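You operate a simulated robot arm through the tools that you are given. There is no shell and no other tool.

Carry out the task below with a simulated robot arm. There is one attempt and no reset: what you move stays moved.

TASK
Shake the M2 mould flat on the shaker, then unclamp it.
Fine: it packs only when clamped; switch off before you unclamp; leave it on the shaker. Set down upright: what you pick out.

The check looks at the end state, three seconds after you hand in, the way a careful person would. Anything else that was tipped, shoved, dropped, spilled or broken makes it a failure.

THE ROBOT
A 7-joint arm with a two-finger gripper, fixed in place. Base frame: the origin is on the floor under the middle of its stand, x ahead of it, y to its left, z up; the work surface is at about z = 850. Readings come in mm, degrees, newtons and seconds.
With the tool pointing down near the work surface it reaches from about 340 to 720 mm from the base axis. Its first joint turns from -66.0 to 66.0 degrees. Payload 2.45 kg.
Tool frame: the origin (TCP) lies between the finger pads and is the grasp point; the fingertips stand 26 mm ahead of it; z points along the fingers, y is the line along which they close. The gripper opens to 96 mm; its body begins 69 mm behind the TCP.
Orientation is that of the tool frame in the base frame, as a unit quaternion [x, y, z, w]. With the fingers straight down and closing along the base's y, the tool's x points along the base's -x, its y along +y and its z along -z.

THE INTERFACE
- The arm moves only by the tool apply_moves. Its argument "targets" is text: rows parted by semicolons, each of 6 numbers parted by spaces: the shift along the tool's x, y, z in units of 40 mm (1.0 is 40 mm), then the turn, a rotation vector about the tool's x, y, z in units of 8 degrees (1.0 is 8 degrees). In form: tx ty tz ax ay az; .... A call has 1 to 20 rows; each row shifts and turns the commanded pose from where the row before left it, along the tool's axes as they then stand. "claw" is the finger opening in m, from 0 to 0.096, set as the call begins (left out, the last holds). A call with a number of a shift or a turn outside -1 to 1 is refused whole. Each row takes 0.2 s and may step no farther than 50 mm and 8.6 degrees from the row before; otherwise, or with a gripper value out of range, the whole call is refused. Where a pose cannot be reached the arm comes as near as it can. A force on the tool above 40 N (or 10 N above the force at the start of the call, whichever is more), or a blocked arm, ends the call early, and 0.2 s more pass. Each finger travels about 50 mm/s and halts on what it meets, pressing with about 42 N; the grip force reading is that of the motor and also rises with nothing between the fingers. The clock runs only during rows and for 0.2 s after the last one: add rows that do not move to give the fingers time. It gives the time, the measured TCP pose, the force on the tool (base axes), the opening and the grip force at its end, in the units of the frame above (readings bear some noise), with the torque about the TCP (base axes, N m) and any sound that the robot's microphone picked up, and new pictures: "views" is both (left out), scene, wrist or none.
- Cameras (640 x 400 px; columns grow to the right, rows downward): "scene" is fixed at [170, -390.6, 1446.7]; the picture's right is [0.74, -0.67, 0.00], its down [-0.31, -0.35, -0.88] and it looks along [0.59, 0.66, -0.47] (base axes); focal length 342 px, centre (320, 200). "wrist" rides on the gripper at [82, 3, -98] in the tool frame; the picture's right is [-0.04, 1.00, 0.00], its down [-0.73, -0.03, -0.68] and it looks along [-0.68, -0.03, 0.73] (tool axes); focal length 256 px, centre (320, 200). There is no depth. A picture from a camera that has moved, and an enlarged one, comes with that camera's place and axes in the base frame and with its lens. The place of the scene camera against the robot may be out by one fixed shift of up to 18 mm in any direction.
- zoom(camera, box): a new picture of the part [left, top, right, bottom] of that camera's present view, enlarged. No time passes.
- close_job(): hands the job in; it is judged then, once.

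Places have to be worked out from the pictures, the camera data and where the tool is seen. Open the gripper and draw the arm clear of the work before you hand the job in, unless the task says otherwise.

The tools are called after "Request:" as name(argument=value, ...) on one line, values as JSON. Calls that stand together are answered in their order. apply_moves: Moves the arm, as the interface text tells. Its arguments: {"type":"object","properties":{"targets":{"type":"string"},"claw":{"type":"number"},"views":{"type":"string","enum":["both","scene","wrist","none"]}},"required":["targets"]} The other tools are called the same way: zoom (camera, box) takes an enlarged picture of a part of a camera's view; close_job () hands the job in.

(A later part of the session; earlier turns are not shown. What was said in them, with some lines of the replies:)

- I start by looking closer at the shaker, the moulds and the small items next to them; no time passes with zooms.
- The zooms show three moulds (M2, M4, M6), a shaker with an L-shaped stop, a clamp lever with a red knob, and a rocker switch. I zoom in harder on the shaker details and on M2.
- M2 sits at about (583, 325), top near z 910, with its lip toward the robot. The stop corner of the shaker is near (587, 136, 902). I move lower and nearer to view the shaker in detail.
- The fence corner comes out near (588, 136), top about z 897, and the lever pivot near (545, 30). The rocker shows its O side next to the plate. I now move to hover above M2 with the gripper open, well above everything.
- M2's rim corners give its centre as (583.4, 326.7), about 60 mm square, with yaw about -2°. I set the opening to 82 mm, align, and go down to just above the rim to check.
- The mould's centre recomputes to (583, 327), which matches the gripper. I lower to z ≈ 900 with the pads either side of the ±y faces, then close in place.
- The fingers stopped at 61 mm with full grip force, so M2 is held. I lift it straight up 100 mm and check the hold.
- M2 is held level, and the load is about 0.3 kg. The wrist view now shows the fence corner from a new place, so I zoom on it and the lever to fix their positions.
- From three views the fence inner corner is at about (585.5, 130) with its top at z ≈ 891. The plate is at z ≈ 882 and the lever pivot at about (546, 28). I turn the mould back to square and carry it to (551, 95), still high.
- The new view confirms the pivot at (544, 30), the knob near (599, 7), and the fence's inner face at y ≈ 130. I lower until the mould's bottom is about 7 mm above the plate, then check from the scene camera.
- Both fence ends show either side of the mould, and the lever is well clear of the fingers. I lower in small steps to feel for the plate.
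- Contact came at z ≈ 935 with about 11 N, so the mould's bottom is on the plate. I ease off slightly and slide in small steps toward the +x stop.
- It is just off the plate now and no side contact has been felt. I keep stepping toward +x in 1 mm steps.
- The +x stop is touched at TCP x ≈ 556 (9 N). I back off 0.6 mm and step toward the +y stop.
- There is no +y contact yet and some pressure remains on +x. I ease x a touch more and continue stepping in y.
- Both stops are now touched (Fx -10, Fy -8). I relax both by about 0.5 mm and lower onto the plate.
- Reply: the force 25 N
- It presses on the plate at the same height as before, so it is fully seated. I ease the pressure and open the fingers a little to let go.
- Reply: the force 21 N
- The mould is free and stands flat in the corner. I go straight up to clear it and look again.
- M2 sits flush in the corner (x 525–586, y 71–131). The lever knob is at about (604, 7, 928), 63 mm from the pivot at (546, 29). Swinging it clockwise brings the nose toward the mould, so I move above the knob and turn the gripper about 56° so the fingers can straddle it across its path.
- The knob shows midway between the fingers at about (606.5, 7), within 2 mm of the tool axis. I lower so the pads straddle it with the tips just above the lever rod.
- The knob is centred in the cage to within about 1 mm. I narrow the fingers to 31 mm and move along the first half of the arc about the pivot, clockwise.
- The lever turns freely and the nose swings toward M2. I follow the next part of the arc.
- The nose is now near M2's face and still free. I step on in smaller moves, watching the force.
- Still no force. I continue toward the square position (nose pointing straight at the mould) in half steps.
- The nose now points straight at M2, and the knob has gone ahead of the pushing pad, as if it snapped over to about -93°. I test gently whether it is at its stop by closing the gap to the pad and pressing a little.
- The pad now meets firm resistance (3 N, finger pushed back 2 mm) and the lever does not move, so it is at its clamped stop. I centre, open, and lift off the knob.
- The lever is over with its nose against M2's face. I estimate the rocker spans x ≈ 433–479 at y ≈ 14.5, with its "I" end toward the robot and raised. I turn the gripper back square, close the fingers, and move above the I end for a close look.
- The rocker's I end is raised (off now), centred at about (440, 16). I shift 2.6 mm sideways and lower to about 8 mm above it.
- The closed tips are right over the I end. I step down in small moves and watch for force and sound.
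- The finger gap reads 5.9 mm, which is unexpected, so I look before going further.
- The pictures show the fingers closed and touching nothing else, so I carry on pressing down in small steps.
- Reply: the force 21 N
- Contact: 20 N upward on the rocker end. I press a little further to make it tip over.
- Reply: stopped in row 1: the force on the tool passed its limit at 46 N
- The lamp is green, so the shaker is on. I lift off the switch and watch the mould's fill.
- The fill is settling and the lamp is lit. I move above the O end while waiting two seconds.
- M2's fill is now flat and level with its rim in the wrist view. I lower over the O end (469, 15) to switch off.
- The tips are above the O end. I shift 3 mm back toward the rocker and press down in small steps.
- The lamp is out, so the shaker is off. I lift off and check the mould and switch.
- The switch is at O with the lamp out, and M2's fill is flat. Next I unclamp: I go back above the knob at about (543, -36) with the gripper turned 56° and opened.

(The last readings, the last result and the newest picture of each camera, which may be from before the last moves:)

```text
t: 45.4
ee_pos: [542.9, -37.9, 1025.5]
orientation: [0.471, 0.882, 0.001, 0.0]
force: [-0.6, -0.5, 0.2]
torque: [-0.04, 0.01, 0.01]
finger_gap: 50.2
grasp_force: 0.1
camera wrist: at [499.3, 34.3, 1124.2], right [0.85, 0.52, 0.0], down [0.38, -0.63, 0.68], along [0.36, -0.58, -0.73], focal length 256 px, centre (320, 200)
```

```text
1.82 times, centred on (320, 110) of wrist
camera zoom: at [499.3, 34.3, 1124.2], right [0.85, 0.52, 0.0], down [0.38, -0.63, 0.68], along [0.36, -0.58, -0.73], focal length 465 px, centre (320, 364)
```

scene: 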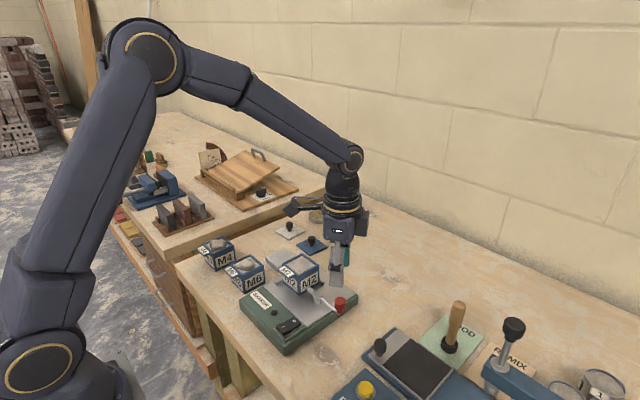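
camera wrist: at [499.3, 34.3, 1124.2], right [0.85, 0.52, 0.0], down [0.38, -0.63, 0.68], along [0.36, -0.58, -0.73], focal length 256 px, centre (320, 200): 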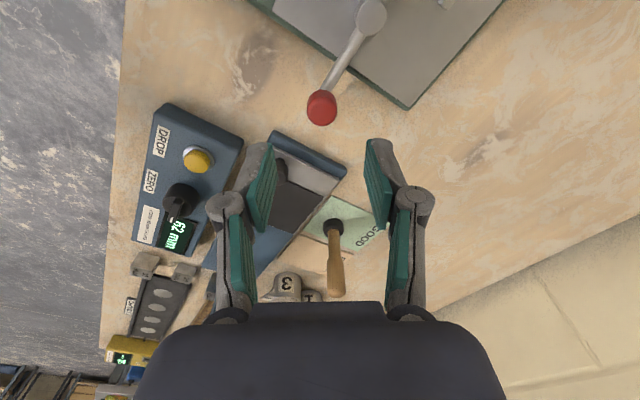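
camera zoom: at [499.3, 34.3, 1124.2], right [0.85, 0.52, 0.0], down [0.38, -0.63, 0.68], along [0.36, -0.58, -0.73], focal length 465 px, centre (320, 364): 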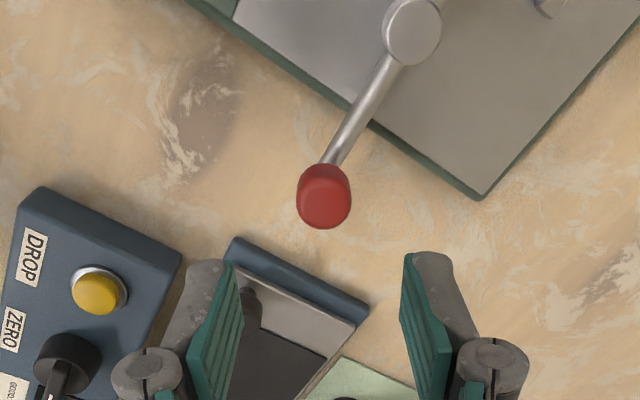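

The knob is within about 1 mm of the tool axis. I go down over it again.

Request:
apply_moves(targets="-0.03 0.02 0.72 0 0 0; 0 0 0.72 0 0 0; 0 0 0.7 0 0 0; 0 0 0 0 0 0")

Request:
zoom(camera="wrist", box=[200, 0, 440, 220])

```text
t: 46.4
ee_pos: [543.0, -36.6, 940.8]
orientation: [0.47, 0.883, 0.0, 0.001]
force: [-0.5, 0.9, -0.2]
torque: [-0.01, -0.01, -0.02]
finger_gap: 50.1
grasp_force: 0.1
camera wrist: at [500.3, 33.5, 1038.4], right [0.85, 0.53, 0.0], down [0.38, -0.62, 0.68], along [0.36, -0.58, -0.73], focal length 256 px, centre (320, 200)
```

scene: 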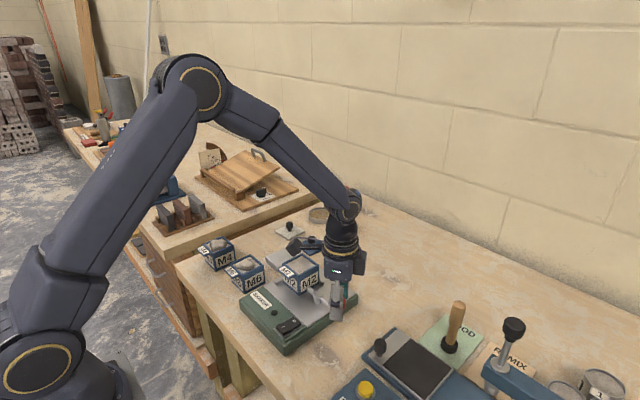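
wrist: 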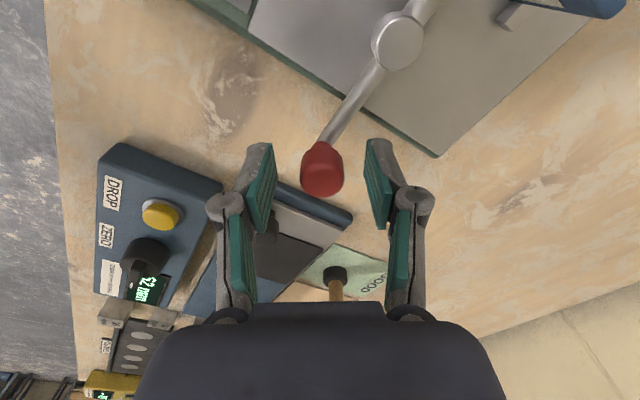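

```text
1.82 times, centred on (320, 110) of wrist
camera zoom: at [500.3, 33.5, 1038.4], right [0.85, 0.53, 0.0], down [0.38, -0.62, 0.68], along [0.36, -0.58, -0.73], focal length 465 px, centre (320, 364)
```

zoom: 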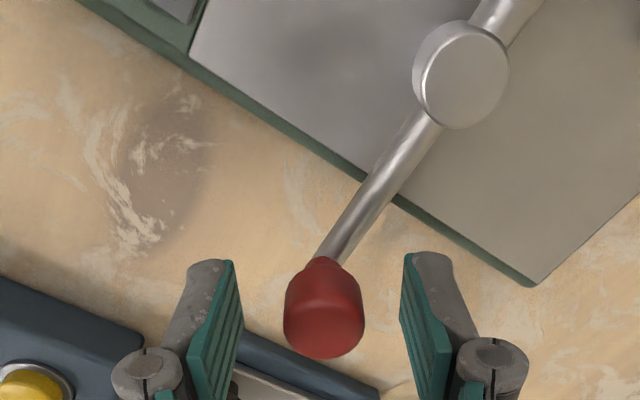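

The knob is centred. I narrow the fingers and start swinging it back counter-clockwise, first two steps to feel the release.

Request:
apply_moves(targets="0 0 0 0 0 0; 0 0 0 0 0 0; -0.06 0.094 0 0 0 0; -0.06 0.094 0 0 0 0; -0.0925 0.2033 0 0 0 0; 0 0 0 0 0 0", claw=0.031)

Request:
zoom(camera="scene", box=[260, 230, 380, 330])

```text
t: 47.8
ee_pos: [561.5, -34.7, 941.4]
orientation: [0.47, 0.883, 0.001, 0.0]
force: [0.3, 0.4, -0.2]
torque: [-0.02, 0.0, 0.01]
finger_gap: 31.2
grasp_force: 0.0
camera wrist: at [519.1, 36.0, 1038.1], right [0.85, 0.53, 0.0], down [0.38, -0.62, 0.68], along [0.36, -0.58, -0.73], focal length 256 px, centre (320, 200)
```

scene: 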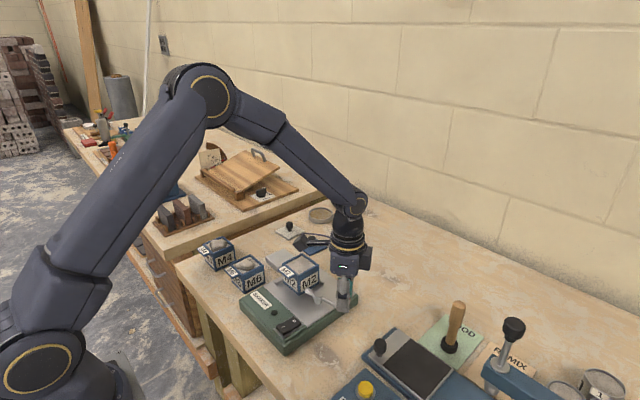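
wrist: 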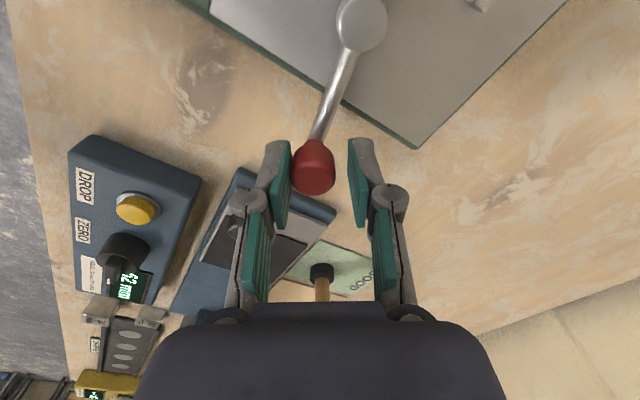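

```text
4.00 times, centred on (320, 280) of scene
camera zoom: at [170.0, -390.6, 1446.7], right [0.74, -0.67, 0.0], down [-0.31, -0.35, -0.88], along [0.59, 0.66, -0.47], focal length 1367 px, centre (320, -120)
```

zoom: 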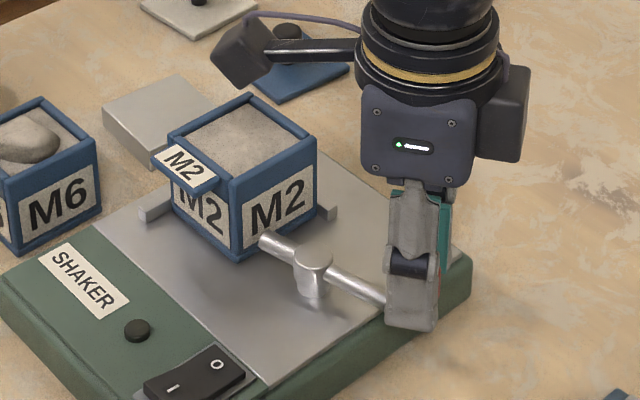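

The lever comes back freely, M2 stands still, and its surface is flat. I continue along the arc.

Request:
apply_moves(targets="-0.0635 0.214 0 0 0 0; -0.0329 0.2205 0 0 0 0; -0.002 0.2233 0 0 0 0; 0.0292 0.2214 0 0 0 0; 0 0 0 0 0 0")

Request:
zoom(camera="wrist", box=[200, 0, 440, 220])

```text
t: 49.0
ee_pos: [592.0, -18.5, 940.1]
orientation: [0.47, 0.883, 0.001, 0.0]
force: [0.3, -0.3, -0.3]
torque: [0.01, 0.01, 0.02]
finger_gap: 31.2
grasp_force: 0.1
camera wrist: at [550.0, 52.0, 1037.8], right [0.85, 0.53, 0.0], down [0.38, -0.62, 0.68], along [0.36, -0.58, -0.73], focal length 256 px, centre (320, 200)
```

scene: 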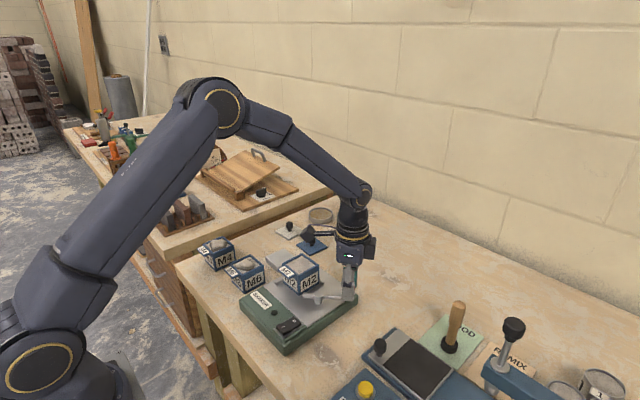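
wrist: 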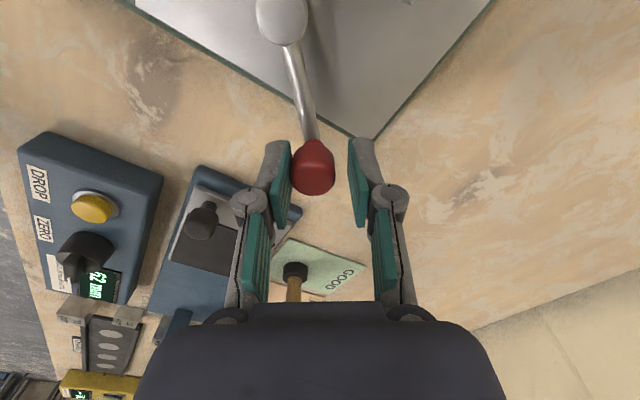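

```text
1.82 times, centred on (320, 110) of wrist
camera zoom: at [550.0, 52.0, 1037.8], right [0.85, 0.53, 0.0], down [0.38, -0.62, 0.68], along [0.36, -0.58, -0.73], focal length 465 px, centre (320, 364)
```

zoom: 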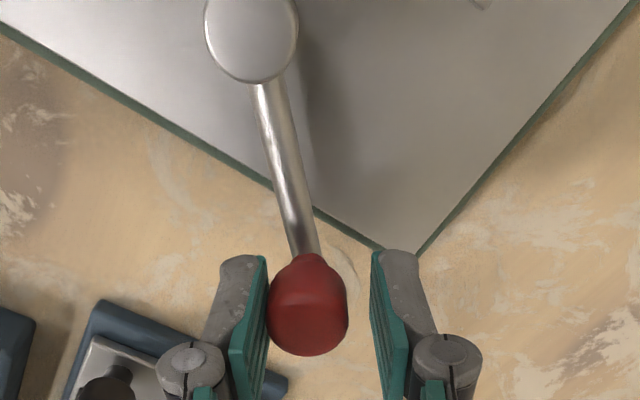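

The lever follows the left pad with a few mm lag. I do the last part back to its starting angle, plus a little to make up the lag.

Request:
apply_moves(targets="0.0597 0.2151 0 0 0 0; 0.0891 0.2045 0 0 0 0; 0.1167 0.1905 0 0 0 0; 0 0 0 0 0 0")

Request:
zoom(camera="wrist", box=[200, 0, 440, 220])

Request:
zoom(camera="scene", box=[260, 230, 380, 330])

```text
t: 50.0
ee_pos: [606.6, 4.2, 940.4]
orientation: [0.47, 0.883, 0.001, 0.0]
force: [0.2, -0.2, -0.3]
torque: [0.0, 0.02, 0.0]
finger_gap: 30.9
grasp_force: 0.1
camera wrist: at [563.6, 74.6, 1038.3], right [0.85, 0.53, 0.0], down [0.38, -0.62, 0.68], along [0.36, -0.58, -0.73], focal length 256 px, centre (320, 200)
```

scene: 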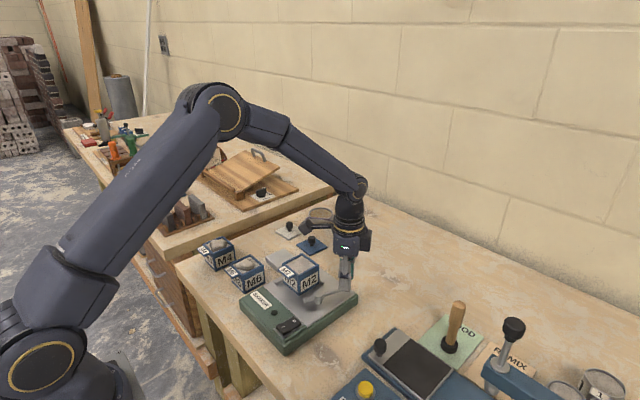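
wrist: 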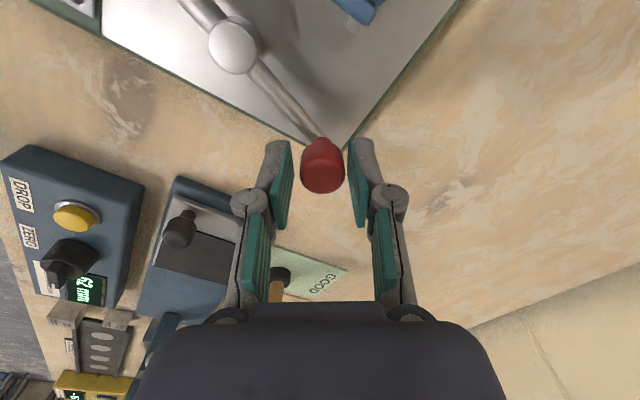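

```text
1.82 times, centred on (320, 110) of wrist
camera zoom: at [563.6, 74.6, 1038.3], right [0.85, 0.53, 0.0], down [0.38, -0.62, 0.68], along [0.36, -0.58, -0.73], focal length 465 px, centre (320, 364)
```

zoom: 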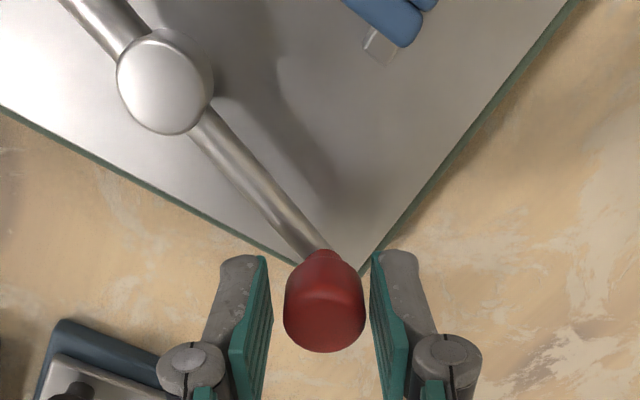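

```text
4.00 times, centred on (320, 280) of scene
camera zoom: at [170.0, -390.6, 1446.7], right [0.74, -0.67, 0.0], down [-0.31, -0.35, -0.88], along [0.59, 0.66, -0.47], focal length 1367 px, centre (320, -120)
```

zoom: 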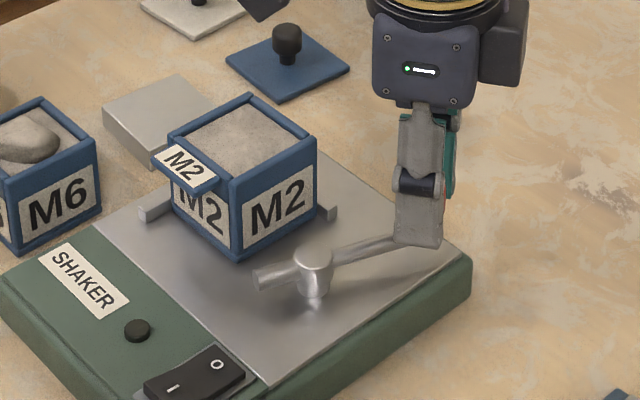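

The lever is back at its starting position, with the nose clear of M2. I open the fingers and go straight up off the knob.

Request:
apply_moves(targets="0 0 0 0 0 0; 0 0 0 0 0 0; 0 0 -0.7 0 0 0; 0 0 -0.9 0 0 0; 0 0 -0.9 0 0 0; 0 0 -0.9 0 0 0; 0 0 -0.9 0 0 0; 0 0 0 0 0 0", claw=0.05)

Request:
zoom(camera="scene", box=[240, 230, 370, 350])

```text
t: 51.8
ee_pos: [605.7, 4.4, 1113.4]
orientation: [0.469, 0.883, 0.001, 0.002]
force: [0.3, 0.6, 0.0]
torque: [0.01, -0.02, 0.0]
finger_gap: 50.2
grasp_force: 0.0
camera wrist: at [562.6, 74.9, 1211.8], right [0.85, 0.53, 0.0], down [0.38, -0.62, 0.68], along [0.36, -0.58, -0.73], focal length 256 px, centre (320, 200)
```

scene: 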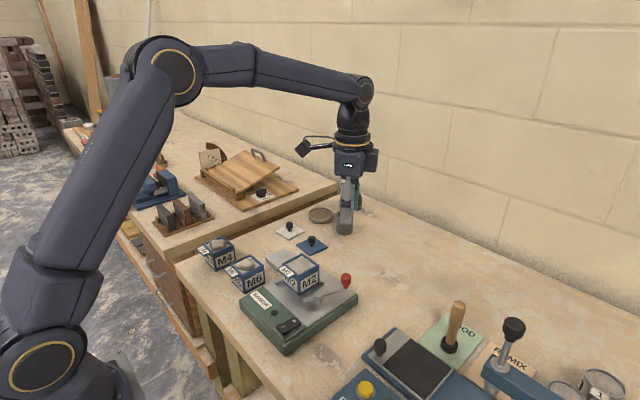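
wrist: 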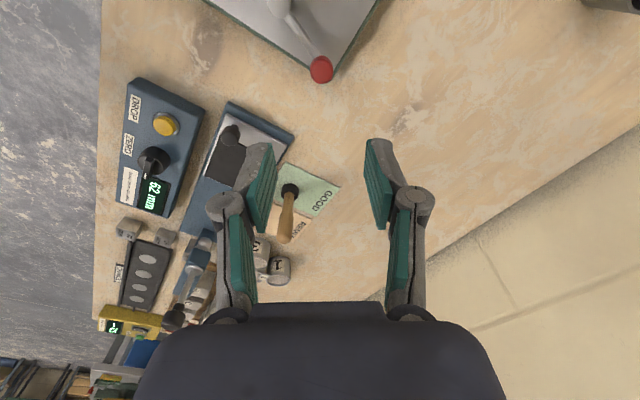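

```text
3.33 times, centred on (305, 290) of scene
camera zoom: at [170.0, -390.6, 1446.7], right [0.74, -0.67, 0.0], down [-0.31, -0.35, -0.88], along [0.59, 0.66, -0.47], focal length 1139 px, centre (370, -100)
```

zoom: 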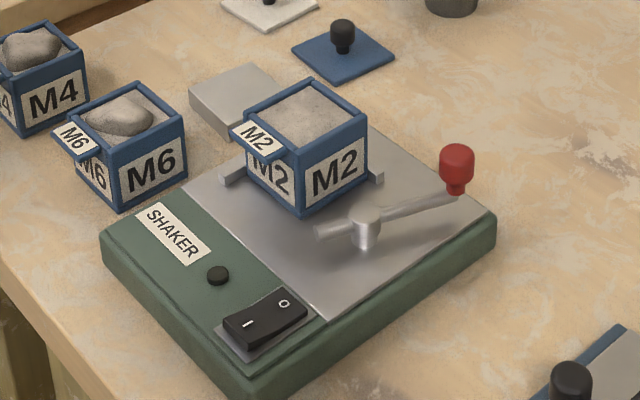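

M2 is flat, free of the clamp and in the corner, with the switch at O and the lever back. I turn the gripper square, open it, and draw the arm back to its start pose, clear of the work.

Request:
apply_moves(targets="0 0 -0.5 0 0 -1; 0 0 -0.5 0 0 -1; 0 0 -0.5 0 0 -1; 0 0 -0.5 0 0 -1; 0 0 -0.5 0 0 -1; 0 0 -0.25 0 0 -1; 0 0 0 0 0 -1; 0.5875 0.654 0 0 0 0; 0.5875 0.654 0 0 0 0; 0.5875 0.654 0 0 0 0; 0.5875 0.654 0 0 0 0; 0.5875 0.654 0 0 0 0; 0.5875 0.654 0 0 0 0; 0 0 0 0 0 0", claw=0.096)

Request:
zoom(camera="scene", box=[180, 200, 380, 360])

Request:
zoom(camera="wrist", box=[180, 0, 480, 180])

```text
t: 54.8
ee_pos: [466.8, 162.0, 1222.0]
orientation: [0.001, 1.0, 0.0, 0.0]
force: [0.0, -0.3, -0.5]
torque: [-0.01, 0.01, 0.03]
finger_gap: 96.1
grasp_force: 0.1
camera wrist: at [385.4, 166.1, 1318.8], right [0.04, 1.0, 0.0], down [0.73, -0.03, 0.68], along [0.68, -0.03, -0.73], focal length 256 px, centre (320, 200)
```

scene: 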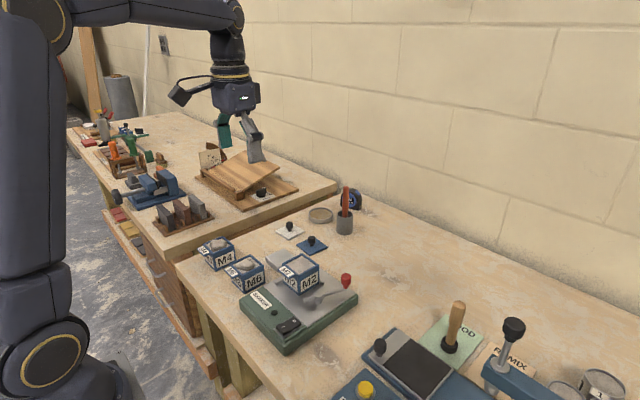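
wrist: 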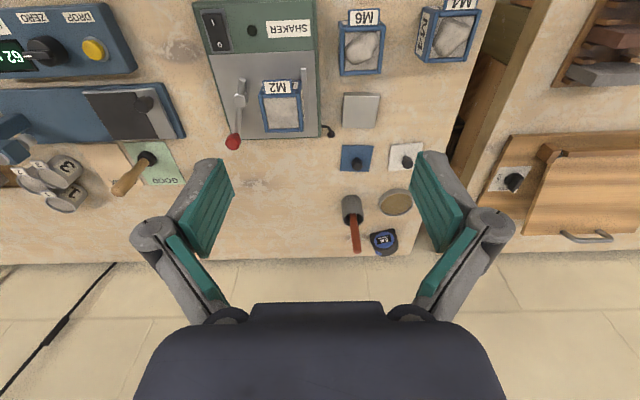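

```text
2.50 times, centred on (280, 280) of scene
camera zoom: at [170.0, -390.6, 1446.7], right [0.74, -0.67, 0.0], down [-0.31, -0.35, -0.88], along [0.59, 0.66, -0.47], focal length 854 px, centre (420, 0)
```

zoom: 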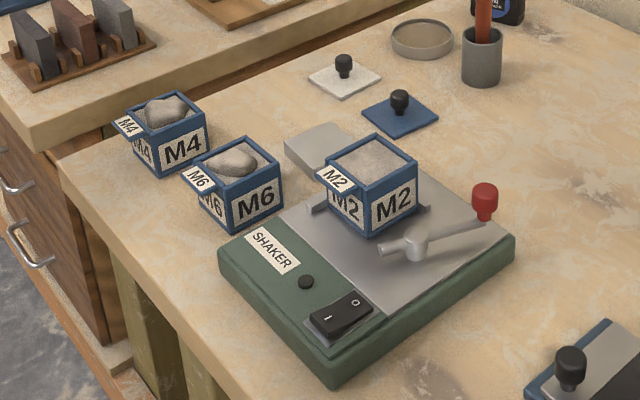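

```text
2.13 times, centred on (330, 90) of wrist
camera zoom: at [385.4, 166.1, 1318.8], right [0.04, 1.0, 0.0], down [0.73, -0.03, 0.68], along [0.68, -0.03, -0.73], focal length 546 px, centre (299, 435)
```

zoom: 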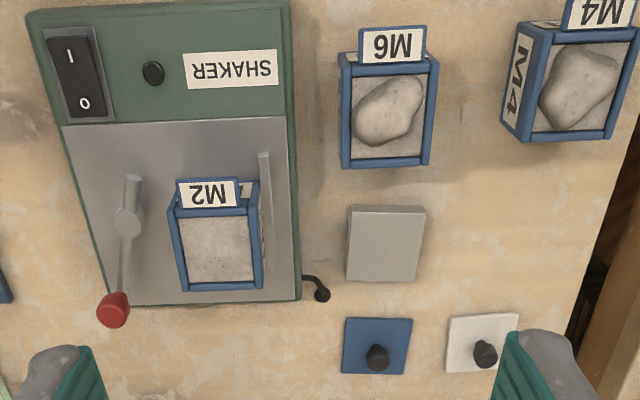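

Both views show M2 upright in the shaker's corner with a flat fill. The lever is open, the switch is at O with the lamp out, and M4, M6 and the other items look unmoved. The arm is clear with the gripper open, so I hand the job in.

Request:
close_job()

```text
The job is handed in.
```

The job is handed in. M2 was shaken flat while clamped, the shaker was switched off, and then the mould was unclamped.

- **M2:** it stands upright in the corner stops of the shaker plate, and its fill looks flat in both camera views.
- **Shaker:** the switch is at O with the lamp out. The lever is back where it started, clear of the mould.
- **Everything else:** M4, M6 and the other items near the shaker look unmoved in the final pictures.
- **Arm:** the gripper is open and the arm is back near its start pose, clear of the work.

While I was pressing the switch on, one press reached 46 N, and the robot's force limit stopped that move. The switch had already gone over by then, and the pictures show no damage.
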